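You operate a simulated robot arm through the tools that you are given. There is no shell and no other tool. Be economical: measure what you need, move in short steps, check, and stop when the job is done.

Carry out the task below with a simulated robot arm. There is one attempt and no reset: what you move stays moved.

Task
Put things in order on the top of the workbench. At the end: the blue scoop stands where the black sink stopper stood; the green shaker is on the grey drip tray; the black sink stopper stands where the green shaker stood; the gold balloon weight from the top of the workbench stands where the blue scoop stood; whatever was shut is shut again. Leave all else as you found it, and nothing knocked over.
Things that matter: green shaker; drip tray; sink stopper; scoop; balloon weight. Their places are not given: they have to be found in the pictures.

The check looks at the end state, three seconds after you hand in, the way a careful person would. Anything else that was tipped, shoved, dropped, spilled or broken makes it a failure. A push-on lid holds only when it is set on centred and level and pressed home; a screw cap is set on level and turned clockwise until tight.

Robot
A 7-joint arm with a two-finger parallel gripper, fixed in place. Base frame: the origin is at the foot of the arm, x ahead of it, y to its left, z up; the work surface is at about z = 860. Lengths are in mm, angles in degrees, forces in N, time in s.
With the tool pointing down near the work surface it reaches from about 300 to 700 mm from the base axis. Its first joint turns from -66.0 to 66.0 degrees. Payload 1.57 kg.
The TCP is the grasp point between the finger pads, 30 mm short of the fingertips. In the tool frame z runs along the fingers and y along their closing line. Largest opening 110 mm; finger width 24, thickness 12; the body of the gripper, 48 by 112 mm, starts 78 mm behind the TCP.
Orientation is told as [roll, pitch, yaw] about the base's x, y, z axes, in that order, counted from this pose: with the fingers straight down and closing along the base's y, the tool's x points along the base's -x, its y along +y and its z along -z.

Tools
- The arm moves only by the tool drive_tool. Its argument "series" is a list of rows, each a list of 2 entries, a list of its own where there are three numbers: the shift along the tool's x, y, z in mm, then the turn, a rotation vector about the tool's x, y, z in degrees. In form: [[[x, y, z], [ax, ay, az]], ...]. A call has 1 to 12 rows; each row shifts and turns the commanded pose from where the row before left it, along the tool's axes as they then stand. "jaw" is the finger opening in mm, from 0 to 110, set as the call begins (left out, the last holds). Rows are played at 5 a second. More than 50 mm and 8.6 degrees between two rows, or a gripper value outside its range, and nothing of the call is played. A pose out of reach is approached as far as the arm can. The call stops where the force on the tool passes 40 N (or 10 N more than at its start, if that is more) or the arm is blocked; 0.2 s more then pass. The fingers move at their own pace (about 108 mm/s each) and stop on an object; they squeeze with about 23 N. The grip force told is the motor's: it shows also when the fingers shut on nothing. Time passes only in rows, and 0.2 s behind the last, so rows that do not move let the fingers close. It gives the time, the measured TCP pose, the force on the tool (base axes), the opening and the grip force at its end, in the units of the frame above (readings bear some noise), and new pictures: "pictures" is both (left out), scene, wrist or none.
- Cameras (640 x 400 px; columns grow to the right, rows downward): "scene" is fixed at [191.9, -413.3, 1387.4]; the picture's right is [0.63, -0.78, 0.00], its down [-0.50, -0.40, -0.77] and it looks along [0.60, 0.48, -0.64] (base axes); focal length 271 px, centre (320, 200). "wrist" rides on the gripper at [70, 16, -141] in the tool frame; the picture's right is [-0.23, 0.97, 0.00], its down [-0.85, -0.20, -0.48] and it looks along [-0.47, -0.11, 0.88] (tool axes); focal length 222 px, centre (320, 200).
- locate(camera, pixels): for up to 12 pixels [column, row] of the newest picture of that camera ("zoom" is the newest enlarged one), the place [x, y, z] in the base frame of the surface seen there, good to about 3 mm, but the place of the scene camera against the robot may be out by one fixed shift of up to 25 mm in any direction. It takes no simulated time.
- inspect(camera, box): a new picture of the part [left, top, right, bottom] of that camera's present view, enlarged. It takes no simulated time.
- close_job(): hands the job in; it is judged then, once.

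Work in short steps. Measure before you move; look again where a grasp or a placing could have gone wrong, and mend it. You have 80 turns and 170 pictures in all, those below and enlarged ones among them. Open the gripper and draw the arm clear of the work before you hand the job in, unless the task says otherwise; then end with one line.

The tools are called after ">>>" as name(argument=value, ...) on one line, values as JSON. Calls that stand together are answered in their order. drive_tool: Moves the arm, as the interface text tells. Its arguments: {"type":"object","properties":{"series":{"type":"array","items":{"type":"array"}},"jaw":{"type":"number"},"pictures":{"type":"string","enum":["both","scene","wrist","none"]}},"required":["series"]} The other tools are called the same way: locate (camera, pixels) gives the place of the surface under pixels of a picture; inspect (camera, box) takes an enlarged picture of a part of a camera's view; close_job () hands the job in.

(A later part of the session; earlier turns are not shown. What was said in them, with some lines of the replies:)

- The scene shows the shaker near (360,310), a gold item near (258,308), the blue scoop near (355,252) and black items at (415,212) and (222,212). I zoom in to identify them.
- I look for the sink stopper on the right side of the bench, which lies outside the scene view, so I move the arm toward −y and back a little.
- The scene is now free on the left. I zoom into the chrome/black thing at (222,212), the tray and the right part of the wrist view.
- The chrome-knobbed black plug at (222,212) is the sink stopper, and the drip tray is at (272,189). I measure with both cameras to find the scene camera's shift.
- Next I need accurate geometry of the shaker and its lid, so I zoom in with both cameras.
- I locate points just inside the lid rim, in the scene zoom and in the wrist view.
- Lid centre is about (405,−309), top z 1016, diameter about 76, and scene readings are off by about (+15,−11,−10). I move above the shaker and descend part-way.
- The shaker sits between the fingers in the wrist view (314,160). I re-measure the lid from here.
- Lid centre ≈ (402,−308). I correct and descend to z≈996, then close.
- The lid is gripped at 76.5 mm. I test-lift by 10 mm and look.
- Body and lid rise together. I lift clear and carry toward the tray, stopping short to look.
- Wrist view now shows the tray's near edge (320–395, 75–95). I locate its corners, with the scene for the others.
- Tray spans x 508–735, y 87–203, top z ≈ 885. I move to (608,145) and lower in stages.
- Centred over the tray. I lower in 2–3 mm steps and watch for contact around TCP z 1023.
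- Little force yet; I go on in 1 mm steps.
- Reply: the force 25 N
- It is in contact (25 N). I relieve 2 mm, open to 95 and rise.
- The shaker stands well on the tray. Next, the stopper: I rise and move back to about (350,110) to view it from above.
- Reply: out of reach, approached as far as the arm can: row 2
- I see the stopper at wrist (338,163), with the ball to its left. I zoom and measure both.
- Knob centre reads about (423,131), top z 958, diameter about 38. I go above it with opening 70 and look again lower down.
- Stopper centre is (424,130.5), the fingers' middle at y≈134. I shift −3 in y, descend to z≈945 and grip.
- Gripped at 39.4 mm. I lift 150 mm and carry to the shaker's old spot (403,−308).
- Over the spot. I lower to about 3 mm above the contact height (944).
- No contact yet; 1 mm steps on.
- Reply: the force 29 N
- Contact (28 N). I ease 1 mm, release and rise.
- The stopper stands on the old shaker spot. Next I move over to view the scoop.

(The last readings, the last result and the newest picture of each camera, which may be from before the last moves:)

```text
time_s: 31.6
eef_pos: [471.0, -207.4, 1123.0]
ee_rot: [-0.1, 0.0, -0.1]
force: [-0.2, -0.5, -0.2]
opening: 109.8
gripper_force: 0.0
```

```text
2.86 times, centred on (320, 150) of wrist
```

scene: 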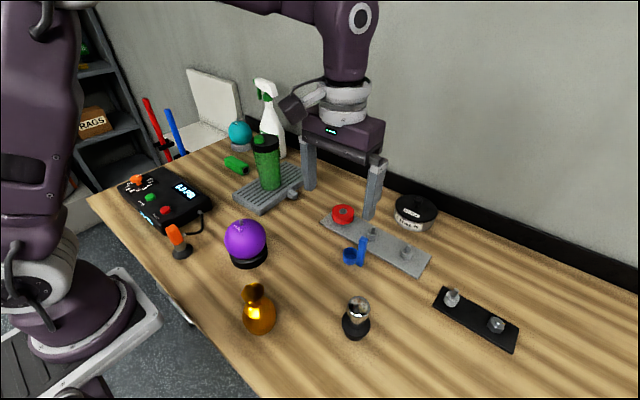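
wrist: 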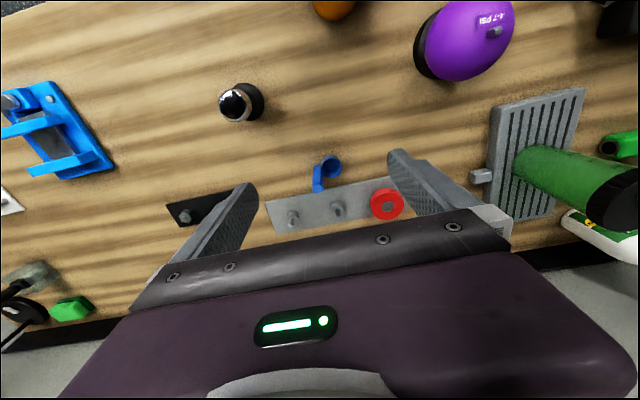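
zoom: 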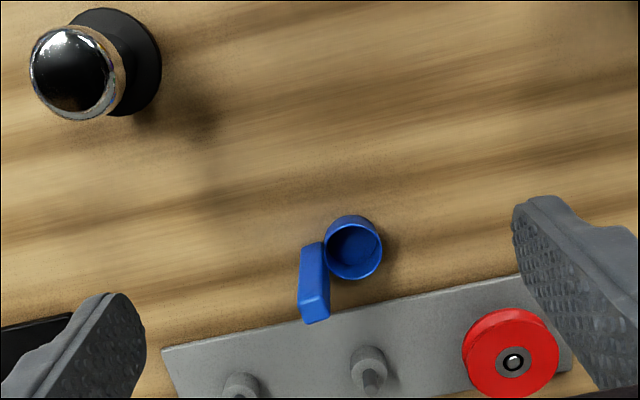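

The scoop's cup is at zoom (353,248) and its upright handle top at (315,305). I measure them, plus the stopper.

>>> locate(camera="zoom", pixels=[[353, 260], [328, 250], [379, 250], [352, 218], [352, 277], [306, 316], [324, 312], [303, 298], [325, 295], [313, 250], [370, 352], [110, 60]])

>>> inspect(camera="scene", box=[325, 220, 395, 290])

>>> inspect(camera="wrist", box=[295, 140, 355, 200])

```text
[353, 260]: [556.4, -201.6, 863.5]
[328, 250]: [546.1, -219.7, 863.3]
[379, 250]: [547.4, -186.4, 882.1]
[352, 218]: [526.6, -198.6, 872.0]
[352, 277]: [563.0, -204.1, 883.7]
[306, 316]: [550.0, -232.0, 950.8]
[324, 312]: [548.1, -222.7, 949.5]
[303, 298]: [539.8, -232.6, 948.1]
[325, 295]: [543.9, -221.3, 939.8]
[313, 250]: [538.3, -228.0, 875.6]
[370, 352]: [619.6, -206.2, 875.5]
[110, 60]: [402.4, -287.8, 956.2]
```

```text
5.71 times, centred on (360, 255) of scene
```

zoom: 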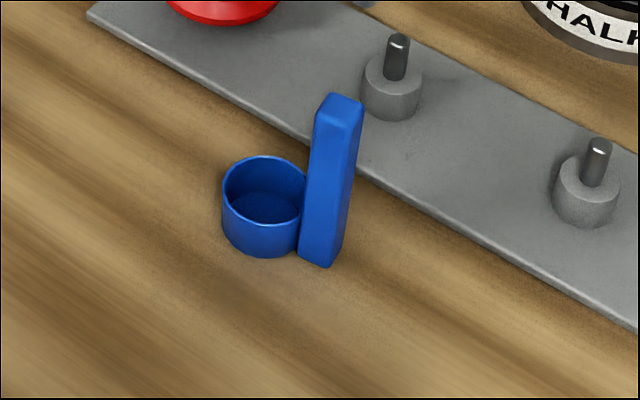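

```text
6.67 times, centred on (325, 170) of wrist
```

zoom: 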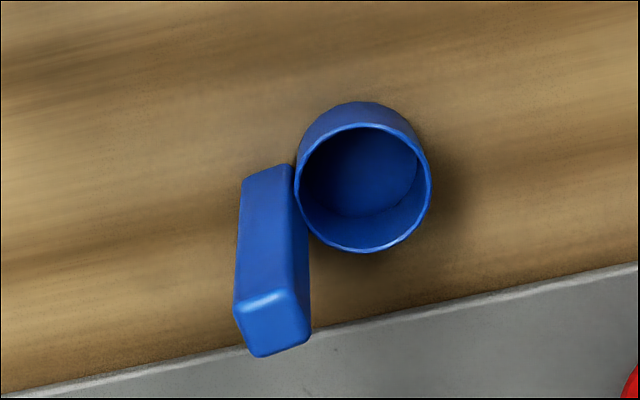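

Scoop: handle centre ≈ (545,−227), top z 950, about 11 mm square and yawed about 6°; cup rim at z 883. I go above the handle with opening 40 and the small yaw, then check.

>>> drive_tool(series=[[[-37, -10, 0], [0, 0, 0]], [[-37, -9.5, 0], [0, 0, 0]], [[0, 0, 40], [0, 0, -6]], [[0, 0, 40], [0, 0, 0]], [[0, 0, 35], [0, 0, 0]], [[0, 0, 0], [0, 0, 0]]], jaw=40)

>>> inspect(camera="wrist", box=[250, 100, 390, 230])

```text
time_s: 33.0
eef_pos: [546.1, -227.4, 1010.3]
ee_rot: [-0.1, 0.0, 6.1]
force: [0.1, 1.2, 0.6]
opening: 40.3
gripper_force: 0.0
```

scene: 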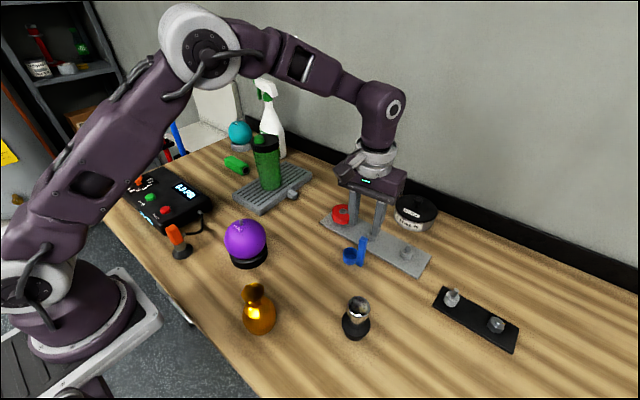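
wrist: 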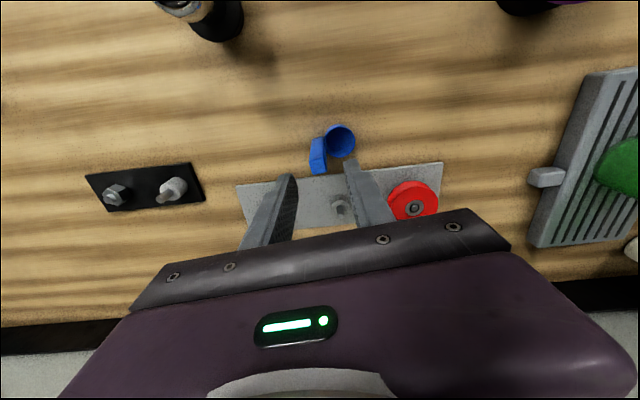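

```text
3.08 times, centred on (320, 165) of wrist
```

zoom: 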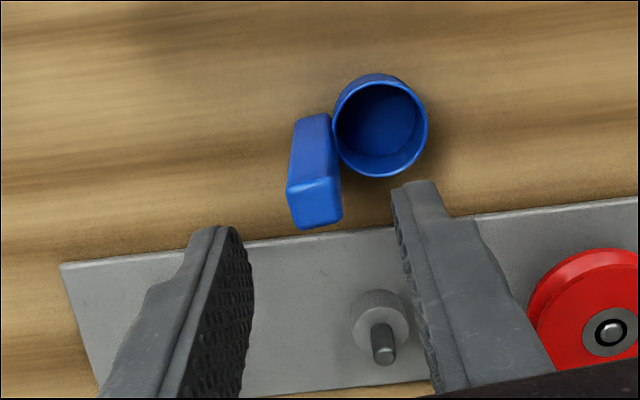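

>>> locate(camera="zoom", pixels=[[315, 205], [292, 195], [338, 190], [300, 225], [338, 218], [380, 120], [343, 130], [425, 130], [375, 80], [382, 172], [228, 230], [405, 190]])

```text
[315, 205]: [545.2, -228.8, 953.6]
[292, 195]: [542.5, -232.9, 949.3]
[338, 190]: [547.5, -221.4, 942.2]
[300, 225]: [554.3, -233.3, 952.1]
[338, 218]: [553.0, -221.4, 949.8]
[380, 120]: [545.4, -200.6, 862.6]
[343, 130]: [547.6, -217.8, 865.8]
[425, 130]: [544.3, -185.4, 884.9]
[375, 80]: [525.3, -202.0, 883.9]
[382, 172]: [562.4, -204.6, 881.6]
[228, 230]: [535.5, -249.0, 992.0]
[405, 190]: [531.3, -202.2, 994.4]
```

Handle centre (547,−227). I nudge slightly, descend to z≈926, and grip.

>>> drive_tool(series=[[[-1.5, -2, 25], [0, 0, 0]], [[0, 0, 30], [0, 0, 0]], [[0, 0, 29], [0, 0, 0]], [[0, 0, 0], [0, 0, 0]]], jaw=40)

>>> inspect(camera="scene", box=[325, 220, 395, 290])

```text
time_s: 34.0
eef_pos: [546.9, -227.8, 924.3]
ee_rot: [0.1, 0.0, 6.0]
force: [-0.9, 0.4, -0.5]
opening: 39.9
gripper_force: 0.1
```

scene: 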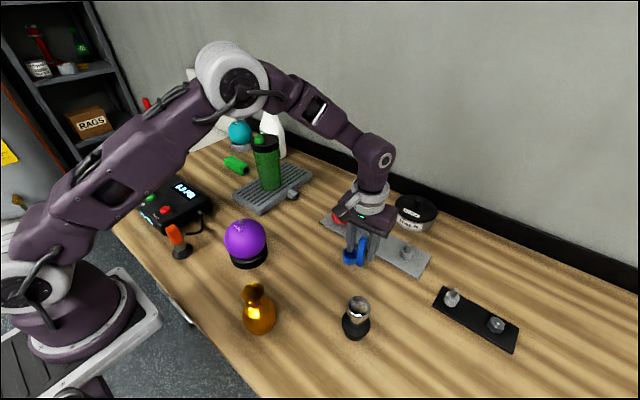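
wrist: 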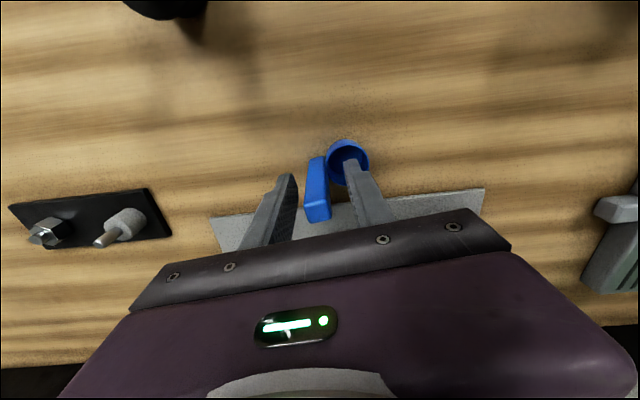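

```text
5.71 times, centred on (360, 255) of scene
```

zoom: 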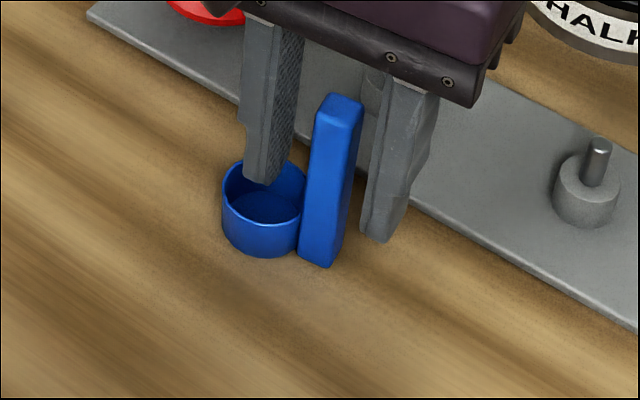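

The handle is between the fingers. I close and lift a little.

>>> drive_tool(series=[[[0, 0, 0], [0, 0, 0]], [[0, 0, 0], [0, 0, 0]], [[0, 0, 0], [0, 0, 0]]], jaw=5, pictures="none")

>>> drive_tool(series=[[[0, 0, -10], [0, 0, 0]], [[0, 0, -20], [0, 0, 0]], [[0, 0, 0], [0, 0, 0]]], pictures="wrist")

>>> inspect(camera="scene", box=[325, 210, 395, 280])

```text
time_s: 34.8
eef_pos: [545.3, -227.7, 925.0]
ee_rot: [0.0, 0.0, 6.1]
force: [0.3, -0.3, -0.2]
opening: 14.7
gripper_force: 22.7
```

```text
time_s: 35.6
eef_pos: [546.2, -228.3, 954.8]
ee_rot: [0.1, 0.0, 6.0]
force: [-0.4, 0.1, -1.3]
opening: 14.9
gripper_force: 22.9
```

wrist: 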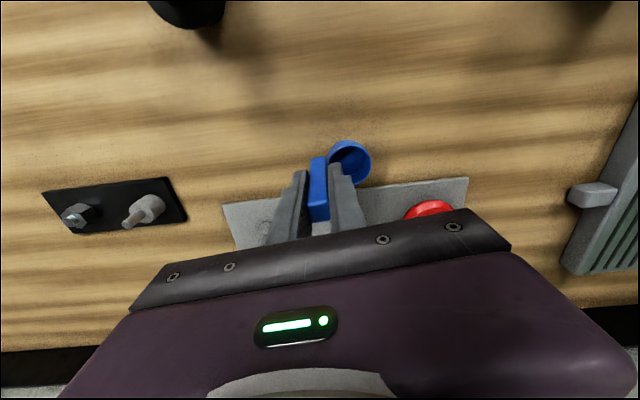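

```text
5.71 times, centred on (360, 245) of scene
```

zoom: 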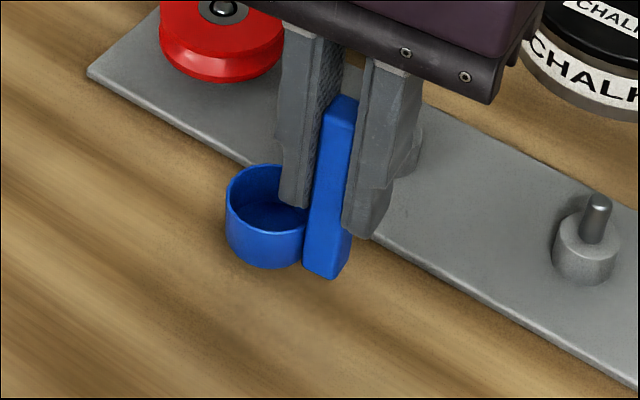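

Scoop held. I lift to z≈1080 and carry to the stopper's old spot (handle at y≈108, so the scoop is centred on (424,130)).

>>> drive_tool(series=[[[0, 0, -40], [0, 0, 0]], [[0, 0, -45], [0, 0, 0]], [[0, 0, -40], [0, 0, 0]], [[9.6, 38.6, 0], [0, 0, 0]], [[9.6, 38.6, 0], [0, 0, 0]], [[9.6, 38.6, 0], [0, 0, 0]], [[9.6, 38.6, 0], [0, 0, 0]], [[9.6, 38.6, 0], [0, 0, 0]], [[9.6, 38.6, 0], [0, 0, 0]], [[9.6, 38.6, 0], [0, 0, 0]], [[9.6, 38.6, 0], [0, 0, 0]], [[9.6, 38.6, 0], [0, 0, 0]]], pictures="none")

>>> drive_tool(series=[[[0, 0, 30], [0, 0, 0]], [[0, 0, 40], [0, 0, 0]], [[0, 0, 40], [0, 0, 0]], [[0, 0, 20], [0, 0, 0]], [[0, 0, 0], [0, 0, 0]]])

>>> inspect(camera="scene", box=[190, 170, 270, 250])

```text
time_s: 38.2
eef_pos: [422.5, 108.1, 1079.9]
ee_rot: [0.0, 0.1, 5.9]
force: [0.0, -0.8, 0.2]
opening: 14.9
gripper_force: 23.2
```

```text
time_s: 39.4
eef_pos: [426.2, 108.8, 948.4]
ee_rot: [-0.1, 0.0, 6.0]
force: [0.0, -0.5, 1.3]
opening: 14.9
gripper_force: 22.6
```

scene: 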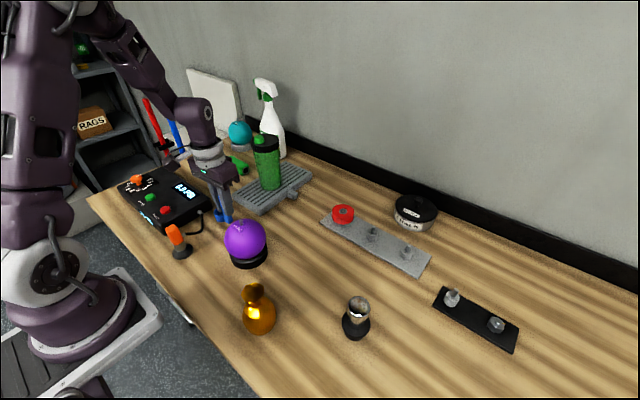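
wrist: 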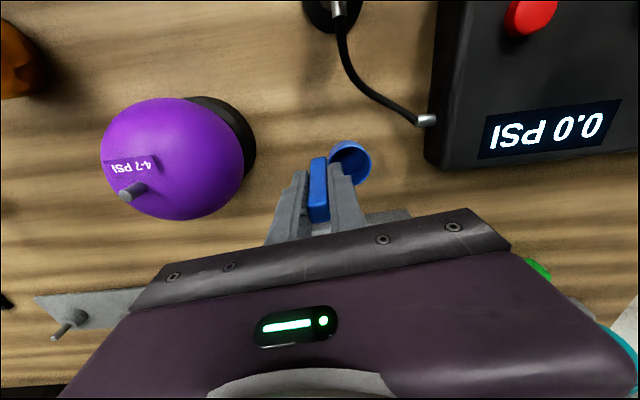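

```text
5.00 times, centred on (230, 210) of scene
```

zoom: 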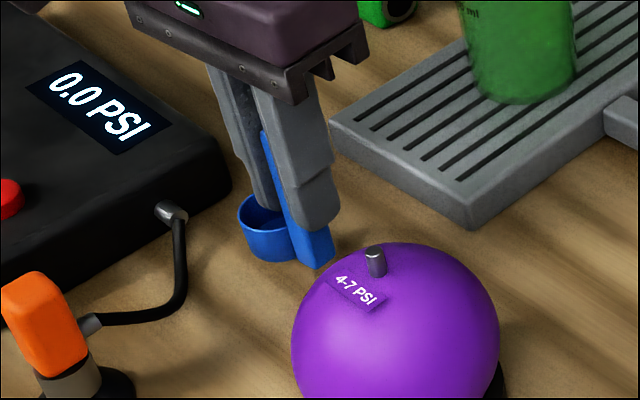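

Placed well over the spot, upright. I lower 21 mm, then creep to contact.

>>> drive_tool(series=[[[0, 0, 12], [0, 0, 0]], [[0, 0, 9], [0, 0, 0]], [[0, 0, 2], [0, 0, 0]], [[0, 0, 0], [0, 0, 0]]], pictures="none")

>>> drive_tool(series=[[[0, 0, 1], [0, 0, 0]], [[0, 0, 0], [0, 0, 0]]], pictures="none")

>>> drive_tool(series=[[[0, 0, 1], [0, 0, 0]], [[0, 0, 0], [0, 0, 0]]], pictures="none")

```text
time_s: 40.4
eef_pos: [424.6, 108.3, 926.4]
ee_rot: [0.0, 0.0, 6.0]
force: [-0.2, -0.1, -0.7]
opening: 15.1
gripper_force: 23.0
```

```text
time_s: 41.0
eef_pos: [424.7, 106.7, 925.0]
ee_rot: [0.0, 0.1, 6.0]
force: [-0.9, 0.5, -0.1]
opening: 15.0
gripper_force: 22.9
```

```text
time_s: 41.6
eef_pos: [425.4, 107.6, 925.4]
ee_rot: [0.0, -0.1, 6.0]
force: [0.0, 0.4, -0.8]
opening: 14.5
gripper_force: 23.1
```

No contact yet; one more millimetre at a time.

>>> drive_tool(series=[[[0, 0, 1], [0, 0, 0]], [[0, 0, 0], [0, 0, 0]]], pictures="none")

>>> inspect(camera="scene", box=[190, 170, 270, 250])

```text
time_s: 42.2
eef_pos: [424.6, 108.7, 925.0]
ee_rot: [0.0, 0.0, 6.0]
force: [0.0, -0.1, 0.0]
opening: 14.8
gripper_force: 23.1
```

```text
5.00 times, centred on (230, 210) of scene
```

zoom: 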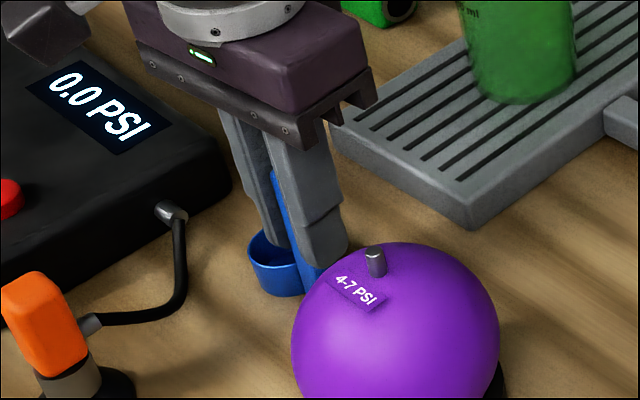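

>>> drive_tool(series=[[[0, 0, 1], [0, 0, 0]], [[0, 0, 0], [0, 0, 0]]], pictures="none")

>>> drive_tool(series=[[[0, 0, 1], [0, 0, 0]], [[0, 0, 0], [0, 0, 0]]], pictures="none")

```text
time_s: 42.8
eef_pos: [424.5, 107.6, 924.0]
ee_rot: [0.0, -0.2, 5.9]
force: [-0.4, 1.0, 17.9]
opening: 15.1
gripper_force: 23.3
```

```text
time_s: 43.4
eef_pos: [425.9, 106.1, 922.1]
ee_rot: [0.0, 0.0, 5.9]
force: [0.5, 1.8, 18.2]
opening: 15.0
gripper_force: 23.5
```

Contact at 18 N. I ease 1.5 mm, open to 40, rise and look.

>>> drive_tool(series=[[[0, 0, -1.5], [0, 0, 0]], [[0, 0, 0], [0, 0, 0]]], pictures="none")

>>> drive_tool(series=[[[0, 0, 0], [0, 0, 0]], [[0, 0, 0], [0, 0, 0]], [[0, 0, -30], [0, 0, 0]], [[0, 0, -40], [0, 0, 0]], [[0, 0, -40], [0, 0, 0]], [[0, 0, -40], [0, 0, 0]], [[0, 0, 0], [0, 0, 6]], [[0, 0, 0], [0, 0, 0]]], jaw=40)

>>> inspect(camera="scene", box=[190, 170, 270, 250])

```text
time_s: 44.0
eef_pos: [425.0, 107.7, 922.7]
ee_rot: [-0.1, 0.1, 5.9]
force: [0.4, -0.5, 0.4]
opening: 14.6
gripper_force: 22.7
```

```text
time_s: 45.8
eef_pos: [424.6, 107.3, 1074.2]
ee_rot: [0.0, 0.0, -0.1]
force: [-0.3, 1.2, -0.4]
opening: 39.8
gripper_force: 0.0
```

scene: 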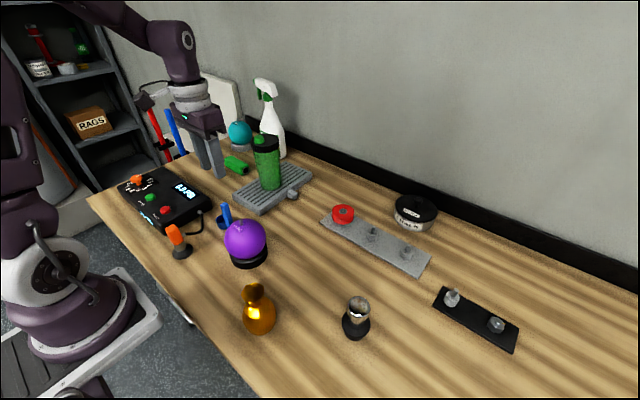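
wrist: 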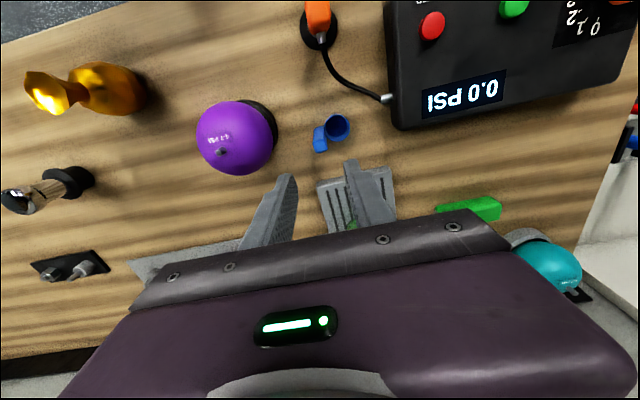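

```text
5.00 times, centred on (230, 210) of scene
```

zoom: 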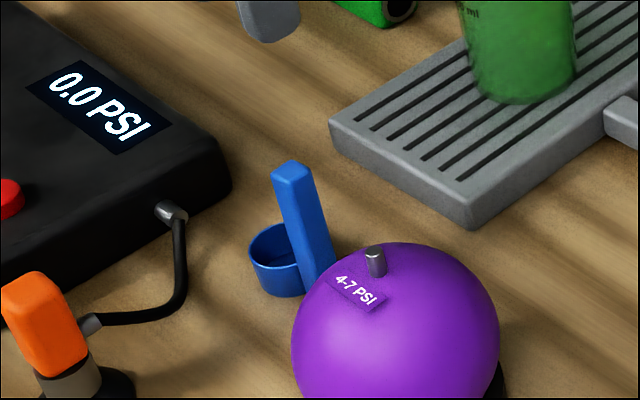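

Scoop stands. Next the gold weight: I rise and move to about (315,−165) to view it.

>>> locate(camera="wrist", pixels=[[338, 127], [320, 142]])

>>> drive_tool(series=[[[0, 0, -40], [0, 0, 0]], [[15, -38, 0], [0, 0, 0]], [[15, -38, 0], [0, 0, 0]], [[15, -38, 0], [0, 0, 0]], [[15, -38, 0], [0, 0, 0]], [[15, -38, 0], [0, 0, 0]], [[15, -38, 0], [0, 0, 0]], [[15, -38, 0], [0, 0, 0]], [[0, 0, 0], [0, 0, 0]]], jaw=110)

>>> inspect(camera="wrist", box=[240, 60, 400, 200])

>>> inspect(camera="scene", box=[220, 265, 300, 345])

```text
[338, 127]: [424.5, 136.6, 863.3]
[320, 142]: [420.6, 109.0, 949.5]
```

```text
time_s: 47.8
eef_pos: [319.2, -157.5, 1113.3]
ee_rot: [0.1, 0.0, 0.0]
force: [0.0, -0.2, 0.1]
opening: 110.2
gripper_force: 0.0
```

scene: 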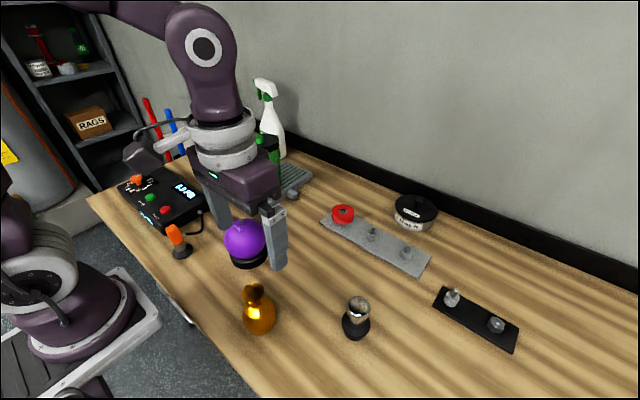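
wrist: 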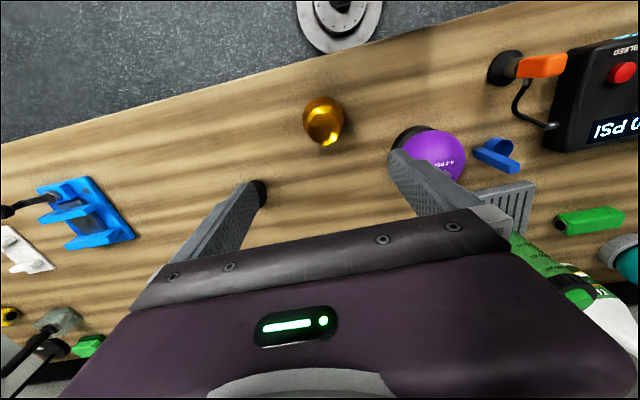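

```text
2.86 times, centred on (320, 130) of wrist
```

zoom: 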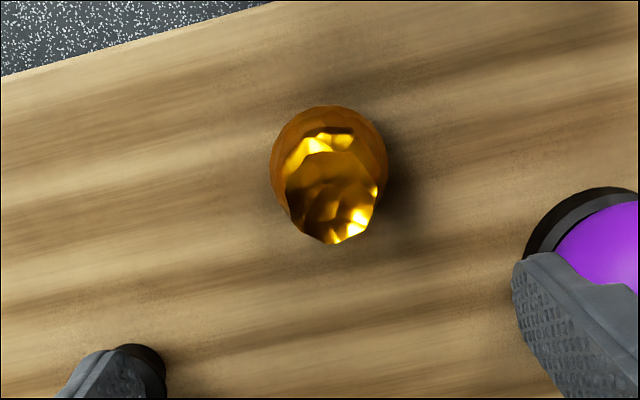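

```text
5.00 times, centred on (260, 305) of scene
```

zoom: 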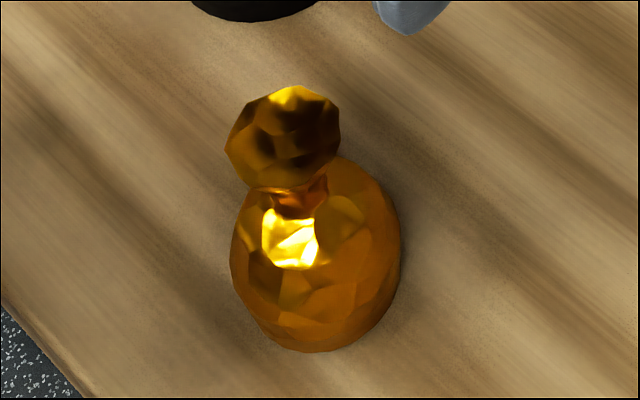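

I measure the weight: head and bulb in the wrist view, neck and base in the scene zoom.

>>> locate(camera="wrist", pixels=[[303.8, 116], [342.5, 116], [323.5, 98.5], [309.5, 131.7], [338.8, 129], [325.2, 143.5], [323.5, 130], [323.5, 117], [323, 108]])

>>> locate(camera="zoom", pixels=[[285, 140], [230, 150], [337, 130], [290, 90], [300, 195], [270, 185], [326, 190], [235, 250], [398, 250], [310, 345], [320, 300]])

```text
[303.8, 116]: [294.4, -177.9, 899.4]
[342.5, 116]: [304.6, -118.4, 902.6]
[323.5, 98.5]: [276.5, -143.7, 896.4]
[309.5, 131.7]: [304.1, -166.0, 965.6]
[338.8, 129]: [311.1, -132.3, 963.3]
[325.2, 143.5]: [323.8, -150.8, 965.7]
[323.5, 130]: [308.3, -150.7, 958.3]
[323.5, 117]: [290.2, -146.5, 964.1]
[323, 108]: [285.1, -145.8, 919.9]
```

```text
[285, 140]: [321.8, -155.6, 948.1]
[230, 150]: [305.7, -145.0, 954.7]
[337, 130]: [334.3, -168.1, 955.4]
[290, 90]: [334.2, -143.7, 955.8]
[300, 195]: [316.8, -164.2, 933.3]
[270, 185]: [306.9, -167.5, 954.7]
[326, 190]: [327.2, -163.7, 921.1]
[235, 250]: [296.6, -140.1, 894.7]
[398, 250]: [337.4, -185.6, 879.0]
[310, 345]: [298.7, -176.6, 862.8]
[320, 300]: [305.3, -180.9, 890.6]
```

Weight: bulb centre ≈ (304,−148), about 60 mm wide with its equator near z 893; head top z 966. I go above it and check.

>>> drive_tool(series=[[[15, 9.5, 0], [0, 0, 0]], [[0, 0, 35], [0, 0, 0]], [[0, 0, 40], [0, 0, 0]], [[0, 0, 0], [0, 0, 0]]], jaw=110)

>>> inspect(camera="wrist", box=[240, 60, 400, 200])

```text
time_s: 48.8
eef_pos: [304.8, -149.3, 1037.6]
ee_rot: [0.0, -0.1, 0.0]
force: [0.6, -0.3, 0.1]
opening: 110.2
gripper_force: 0.0
```

scene: 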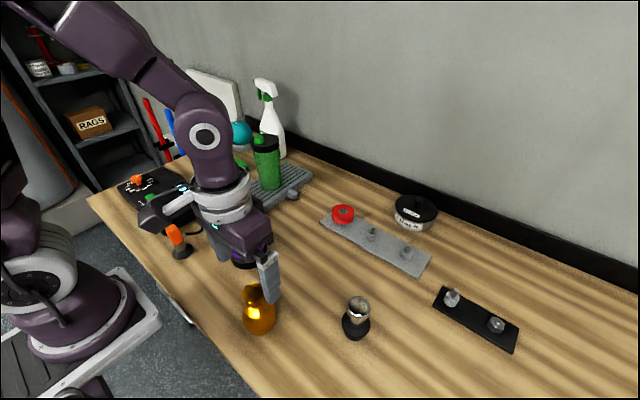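
wrist: 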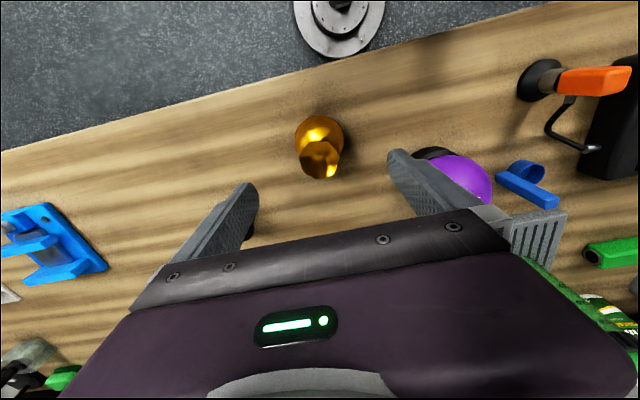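

```text
2.86 times, centred on (320, 130) of wrist
```

zoom: 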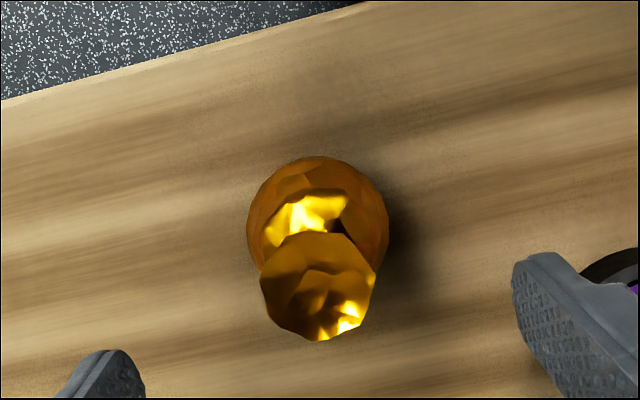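

>>> locate(camera="zoom", pixels=[[250, 225], [386, 225], [317, 160], [262, 285], [374, 280], [318, 337], [318, 280], [135, 360], [525, 265]])

```text
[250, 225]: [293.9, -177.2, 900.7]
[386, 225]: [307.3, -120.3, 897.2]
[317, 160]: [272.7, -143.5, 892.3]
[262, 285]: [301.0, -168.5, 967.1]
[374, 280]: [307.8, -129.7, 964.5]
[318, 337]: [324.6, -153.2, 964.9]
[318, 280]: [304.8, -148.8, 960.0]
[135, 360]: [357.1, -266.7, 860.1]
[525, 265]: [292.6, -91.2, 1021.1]
```

Centre confirmed (303,−149). I descend to z≈900 around the bulb.

>>> drive_tool(series=[[[1, 0, 40], [0, 0, 0]], [[0, 0, 40], [0, 0, 0]], [[0, 0, 35], [0, 0, 0]], [[0, 0, 15], [0, 0, 0]], [[0, 0, 8], [0, 0, 0]], [[0, 0, 0], [0, 0, 0]]], jaw=110)

>>> inspect(camera="scene", box=[215, 245, 315, 345])

```text
time_s: 50.2
eef_pos: [303.3, -149.2, 900.8]
ee_rot: [0.0, -0.1, -0.1]
force: [0.4, 0.8, 0.7]
opening: 109.9
gripper_force: 0.1
```

scene: 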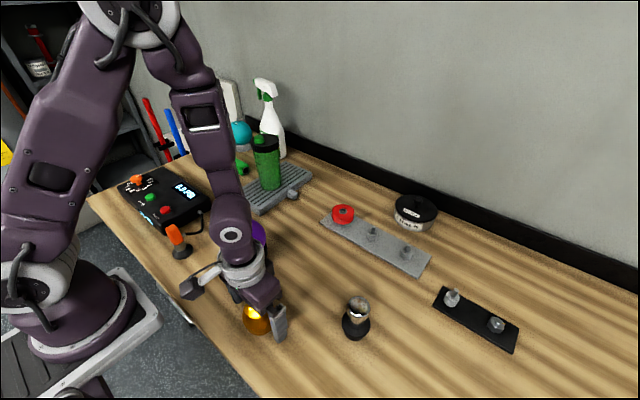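
wrist: 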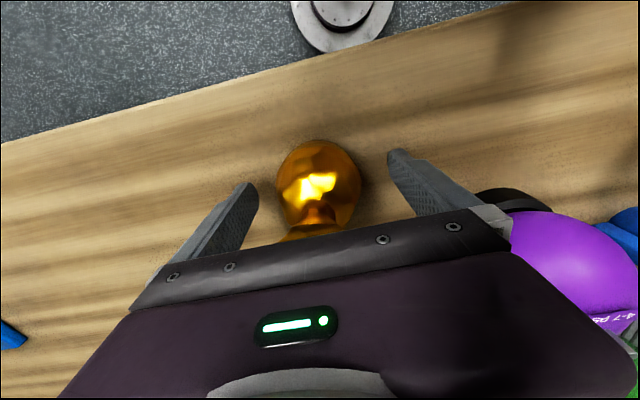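

```text
4.00 times, centred on (265, 295) of scene
```

zoom: 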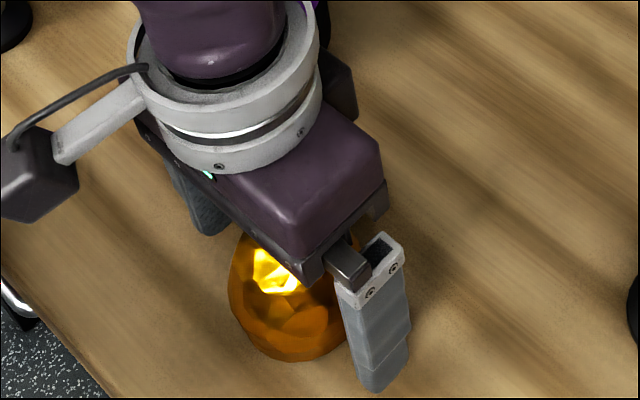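

The bulb is between the fingers, no contact. I close.

>>> drive_tool(series=[[[0, 0, 0], [0, 0, 0]], [[0, 0, 0], [0, 0, 0]], [[0, 0, 0], [0, 0, 0]], [[0, 0, 0], [0, 0, 0]]], jaw=40, pictures="none")

>>> drive_tool(series=[[[0, 0, -5], [0, 0, 0]], [[0, 0, -15], [0, 0, 0]], [[0, 0, 0], [0, 0, 0]]])

```text
time_s: 51.2
eef_pos: [303.8, -148.3, 901.1]
ee_rot: [-0.1, -0.1, 0.0]
force: [-0.4, -0.9, 1.5]
opening: 60.6
gripper_force: 22.9
```

```text
time_s: 52.0
eef_pos: [304.6, -148.7, 922.7]
ee_rot: [0.1, 0.1, 0.0]
force: [0.2, 0.5, -1.5]
opening: 60.5
gripper_force: 23.0
```

scene: 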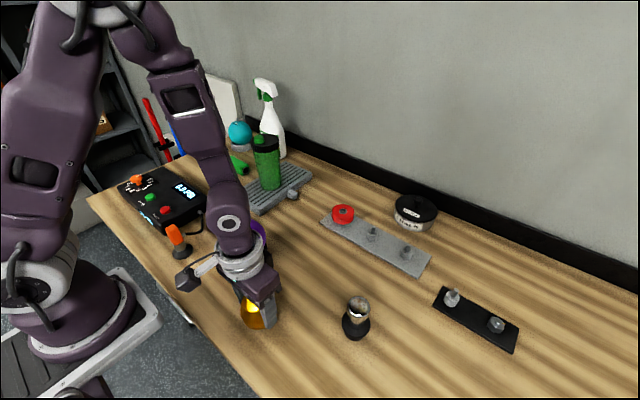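
wrist: 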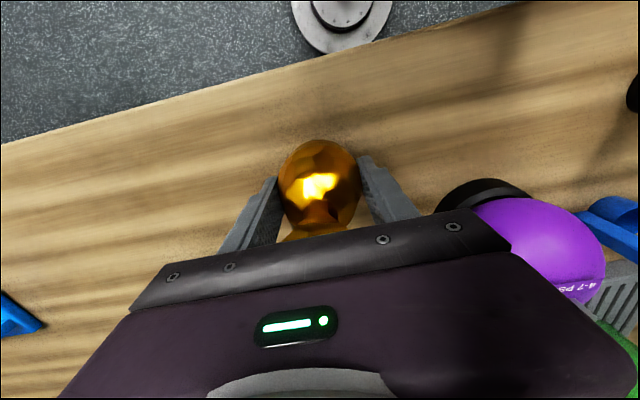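

Held (60.5 mm). I lift to z≈1050 and carry to the scoop's old spot (545,−206).

>>> drive_tool(series=[[[0, 0, -40], [0, 0, 0]], [[0, 0, -45], [0, 0, 0]], [[0, 0, -45], [0, 0, 0]], [[-35, -8, 0], [0, 0, 0]], [[-35, -9, 0], [0, 0, 0]], [[-35, -8, 0], [0, 0, 0]], [[-35, -8, 0], [0, 0, 0]], [[-35, -8, 0], [0, 0, 0]], [[-35, -8, 0], [0, 0, 0]], [[-31, -8, 0], [0, 0, 0]], [[0, 0, 0], [0, 0, 0]]])

>>> inspect(camera="scene", box=[310, 180, 440, 300])

```text
time_s: 54.4
eef_pos: [545.6, -205.5, 1051.8]
ee_rot: [0.0, 0.1, -0.1]
force: [0.3, 0.1, -2.1]
opening: 60.8
gripper_force: 22.5
```

scene: 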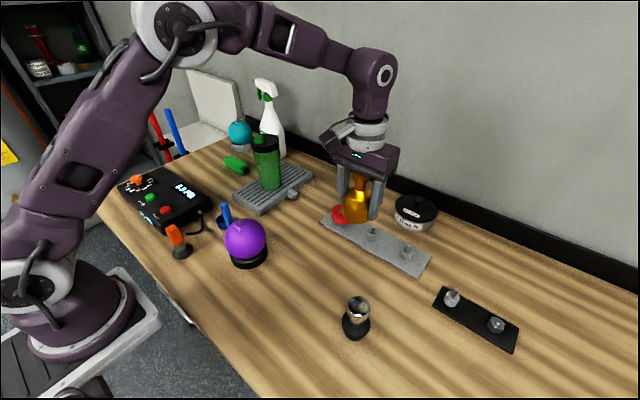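
wrist: 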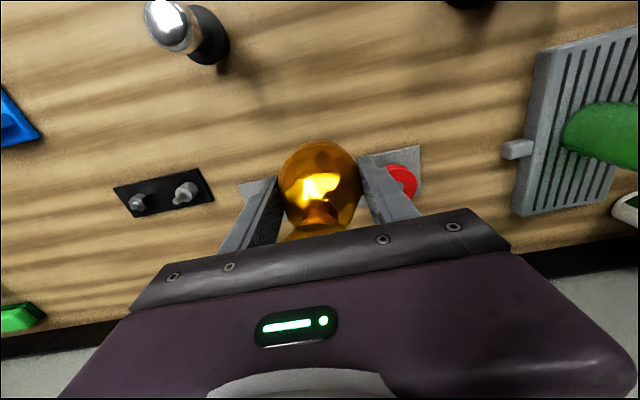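

```text
3.33 times, centred on (375, 240) of scene
```

zoom: 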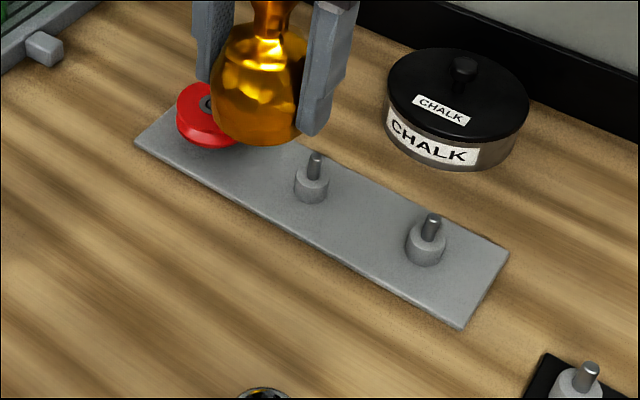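

I locate the plate's near edge to check the room for the weight's base.

>>> locate(camera="zoom", pixels=[[140, 143], [280, 222], [350, 263], [460, 326], [240, 205]])

>>> locate(camera="wrist", pixels=[[242, 187], [417, 150], [258, 183]])

```text
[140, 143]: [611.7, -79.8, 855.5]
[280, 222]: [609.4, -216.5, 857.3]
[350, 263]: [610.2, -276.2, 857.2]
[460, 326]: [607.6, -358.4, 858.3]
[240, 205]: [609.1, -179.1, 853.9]
```

```text
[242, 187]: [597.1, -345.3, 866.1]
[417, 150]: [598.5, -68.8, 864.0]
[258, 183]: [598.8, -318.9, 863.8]
```

The plate edge is at x≈594, so the base (up to ≈576) fits. I lower to about 3 mm above contact.

>>> drive_tool(series=[[[0, 0, 40], [0, 0, 0]], [[0, 0, 45], [0, 0, 0]], [[0, 0, 35], [0, 0, 0]], [[0, 0, 18], [0, 0, 0]], [[0, 0, 8], [0, 0, 0]], [[0, 0, 0], [0, 0, 0]]], pictures="scene")

>>> drive_tool(series=[[[0, 0, 1], [0, 0, 0]], [[0, 0, 1], [0, 0, 0]], [[0, 0, 0], [0, 0, 0]]], pictures="none")

>>> drive_tool(series=[[[0, 0, 1], [0, 0, 0]], [[0, 0, 0], [0, 0, 0]]], pictures="none")

```text
time_s: 55.8
eef_pos: [545.2, -205.3, 903.8]
ee_rot: [0.0, 0.0, -0.1]
force: [-0.1, -0.2, -1.2]
opening: 60.8
gripper_force: 23.0
```

scene: 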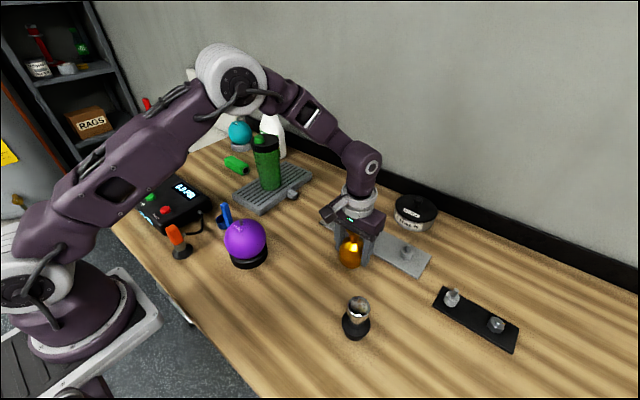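

```text
time_s: 56.6
eef_pos: [544.3, -206.7, 901.6]
ee_rot: [0.1, 0.0, 0.0]
force: [0.2, 0.0, -2.3]
opening: 60.5
gripper_force: 23.0
```

```text
time_s: 57.2
eef_pos: [544.2, -205.5, 902.3]
ee_rot: [0.0, 0.0, 0.0]
force: [0.2, 0.4, -0.4]
opening: 60.6
gripper_force: 23.2
```

Nearly down; further 1 mm steps.

>>> drive_tool(series=[[[0, 0, 1], [0, 0, 0]], [[0, 0, 0], [0, 0, 0]]], pictures="none")

>>> drive_tool(series=[[[0, 0, 1], [0, 0, 0]], [[0, 0, 0], [0, 0, 0]]], pictures="none")

```text
time_s: 57.8
eef_pos: [544.0, -206.4, 900.9]
ee_rot: [-0.1, 0.0, 0.0]
force: [-4.5, -0.8, 17.1]
opening: 60.7
gripper_force: 22.6
```

```text
time_s: 58.4
eef_pos: [545.6, -206.4, 900.4]
ee_rot: [0.0, 0.0, 0.0]
force: [-2.1, -1.7, 19.5]
opening: 60.7
gripper_force: 22.6
```

Contact. I ease 1.5 mm, open wide, then rise straight up.

>>> drive_tool(series=[[[0, 0, -1.5], [0, 0, 0]], [[0, 0, 0], [0, 0, 0]]], pictures="none")

>>> drive_tool(series=[[[0, 0, 0], [0, 0, 0]], [[0, 0, 0], [0, 0, 0]], [[0, 0, -30], [0, 0, 0]], [[0, 0, -40], [0, 0, 0]], [[0, 0, -45], [0, 0, 0]], [[0, 0, -45], [0, 0, 0]], [[0, 0, -30], [0, 0, 0]], [[0, 0, 0], [0, 0, 0]]], jaw=90)

```text
time_s: 59.0
eef_pos: [544.3, -205.7, 901.5]
ee_rot: [0.1, 0.1, 0.0]
force: [0.1, -0.1, -1.2]
opening: 60.7
gripper_force: 22.5
```

```text
time_s: 60.8
eef_pos: [546.0, -208.8, 1094.6]
ee_rot: [0.0, -0.1, -0.1]
force: [0.4, 0.2, 0.1]
opening: 89.8
gripper_force: 0.0
```

scene: 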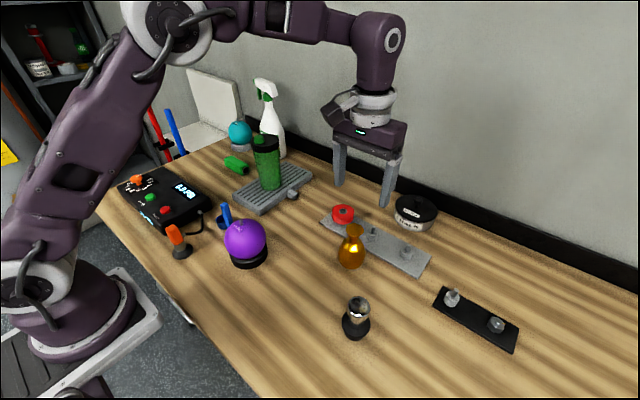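
wrist: 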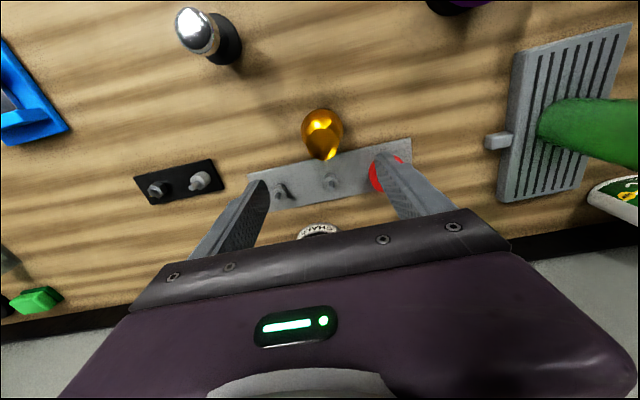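

The weight stands. I draw the arm back to its starting pose and check the whole bench.

>>> drive_tool(series=[[[0, 0, -40], [0, 0, 0]], [[30, 20, -35], [0, 0, 0]], [[40, 25, 0], [0, 0, 0]], [[40, 25, 0], [0, 0, 0]], [[40, 25, 0], [0, 0, 0]], [[0, 0, 0], [0, 0, 0]]], jaw=110)

>>> inspect(camera="scene", box=[190, 110, 400, 350])

```text
refused: row 2 steps farther than a row can; nothing moved
```

```text
1.67 times, centred on (295, 230) of scene
```

zoom: 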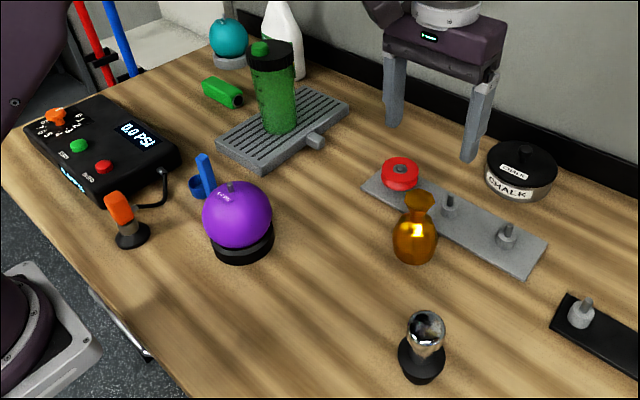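

All objects look right. The retreat had one step that was too long, so I repeat it with shorter steps.

>>> drive_tool(series=[[[0, 0, -40], [0, 0, 0]], [[30, 20, -20], [0, 0, 0]], [[40, 25, 0], [0, 0, 0]], [[40, 25, 0], [0, 0, 0]], [[40, 25, 0], [0, 0, 0]], [[0, 0, 0], [0, 0, 0]]], jaw=110)

```text
time_s: 62.2
eef_pos: [395.9, -111.6, 1150.9]
ee_rot: [0.0, 0.0, -0.1]
force: [-0.2, 0.0, 0.1]
opening: 110.0
gripper_force: 0.1
```

scene: 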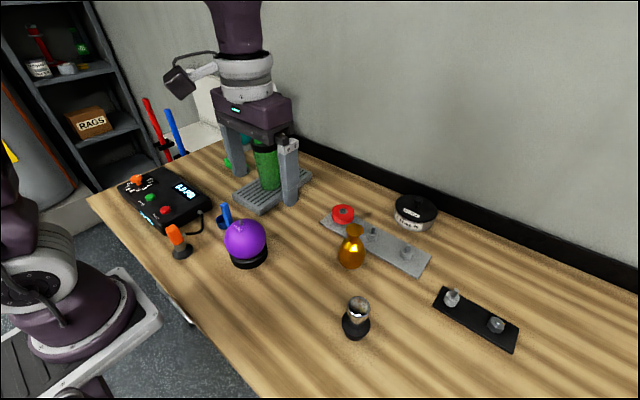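
wrist: 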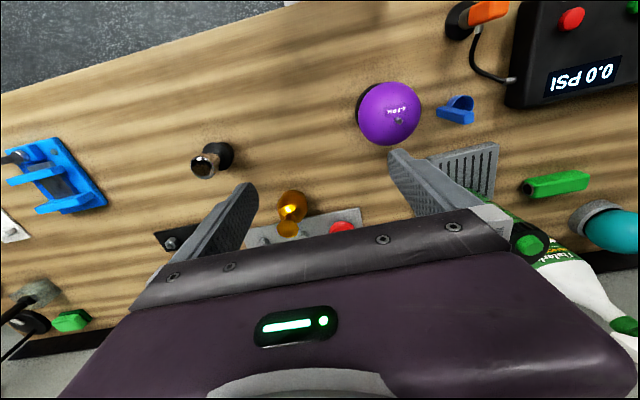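

Everything is in place, the arm is clear and the gripper is open, so I hand in.

>>> close_job()

```text
The job is handed in.
```

The job is handed in: the shaker is on the drip tray, the sink stopper is on the shaker's old spot, the scoop is on the stopper's old spot, and the gold balloon weight is on the scoop's old spot. The last pictures showed everything upright, the shaker's lid still on and nothing else disturbed.
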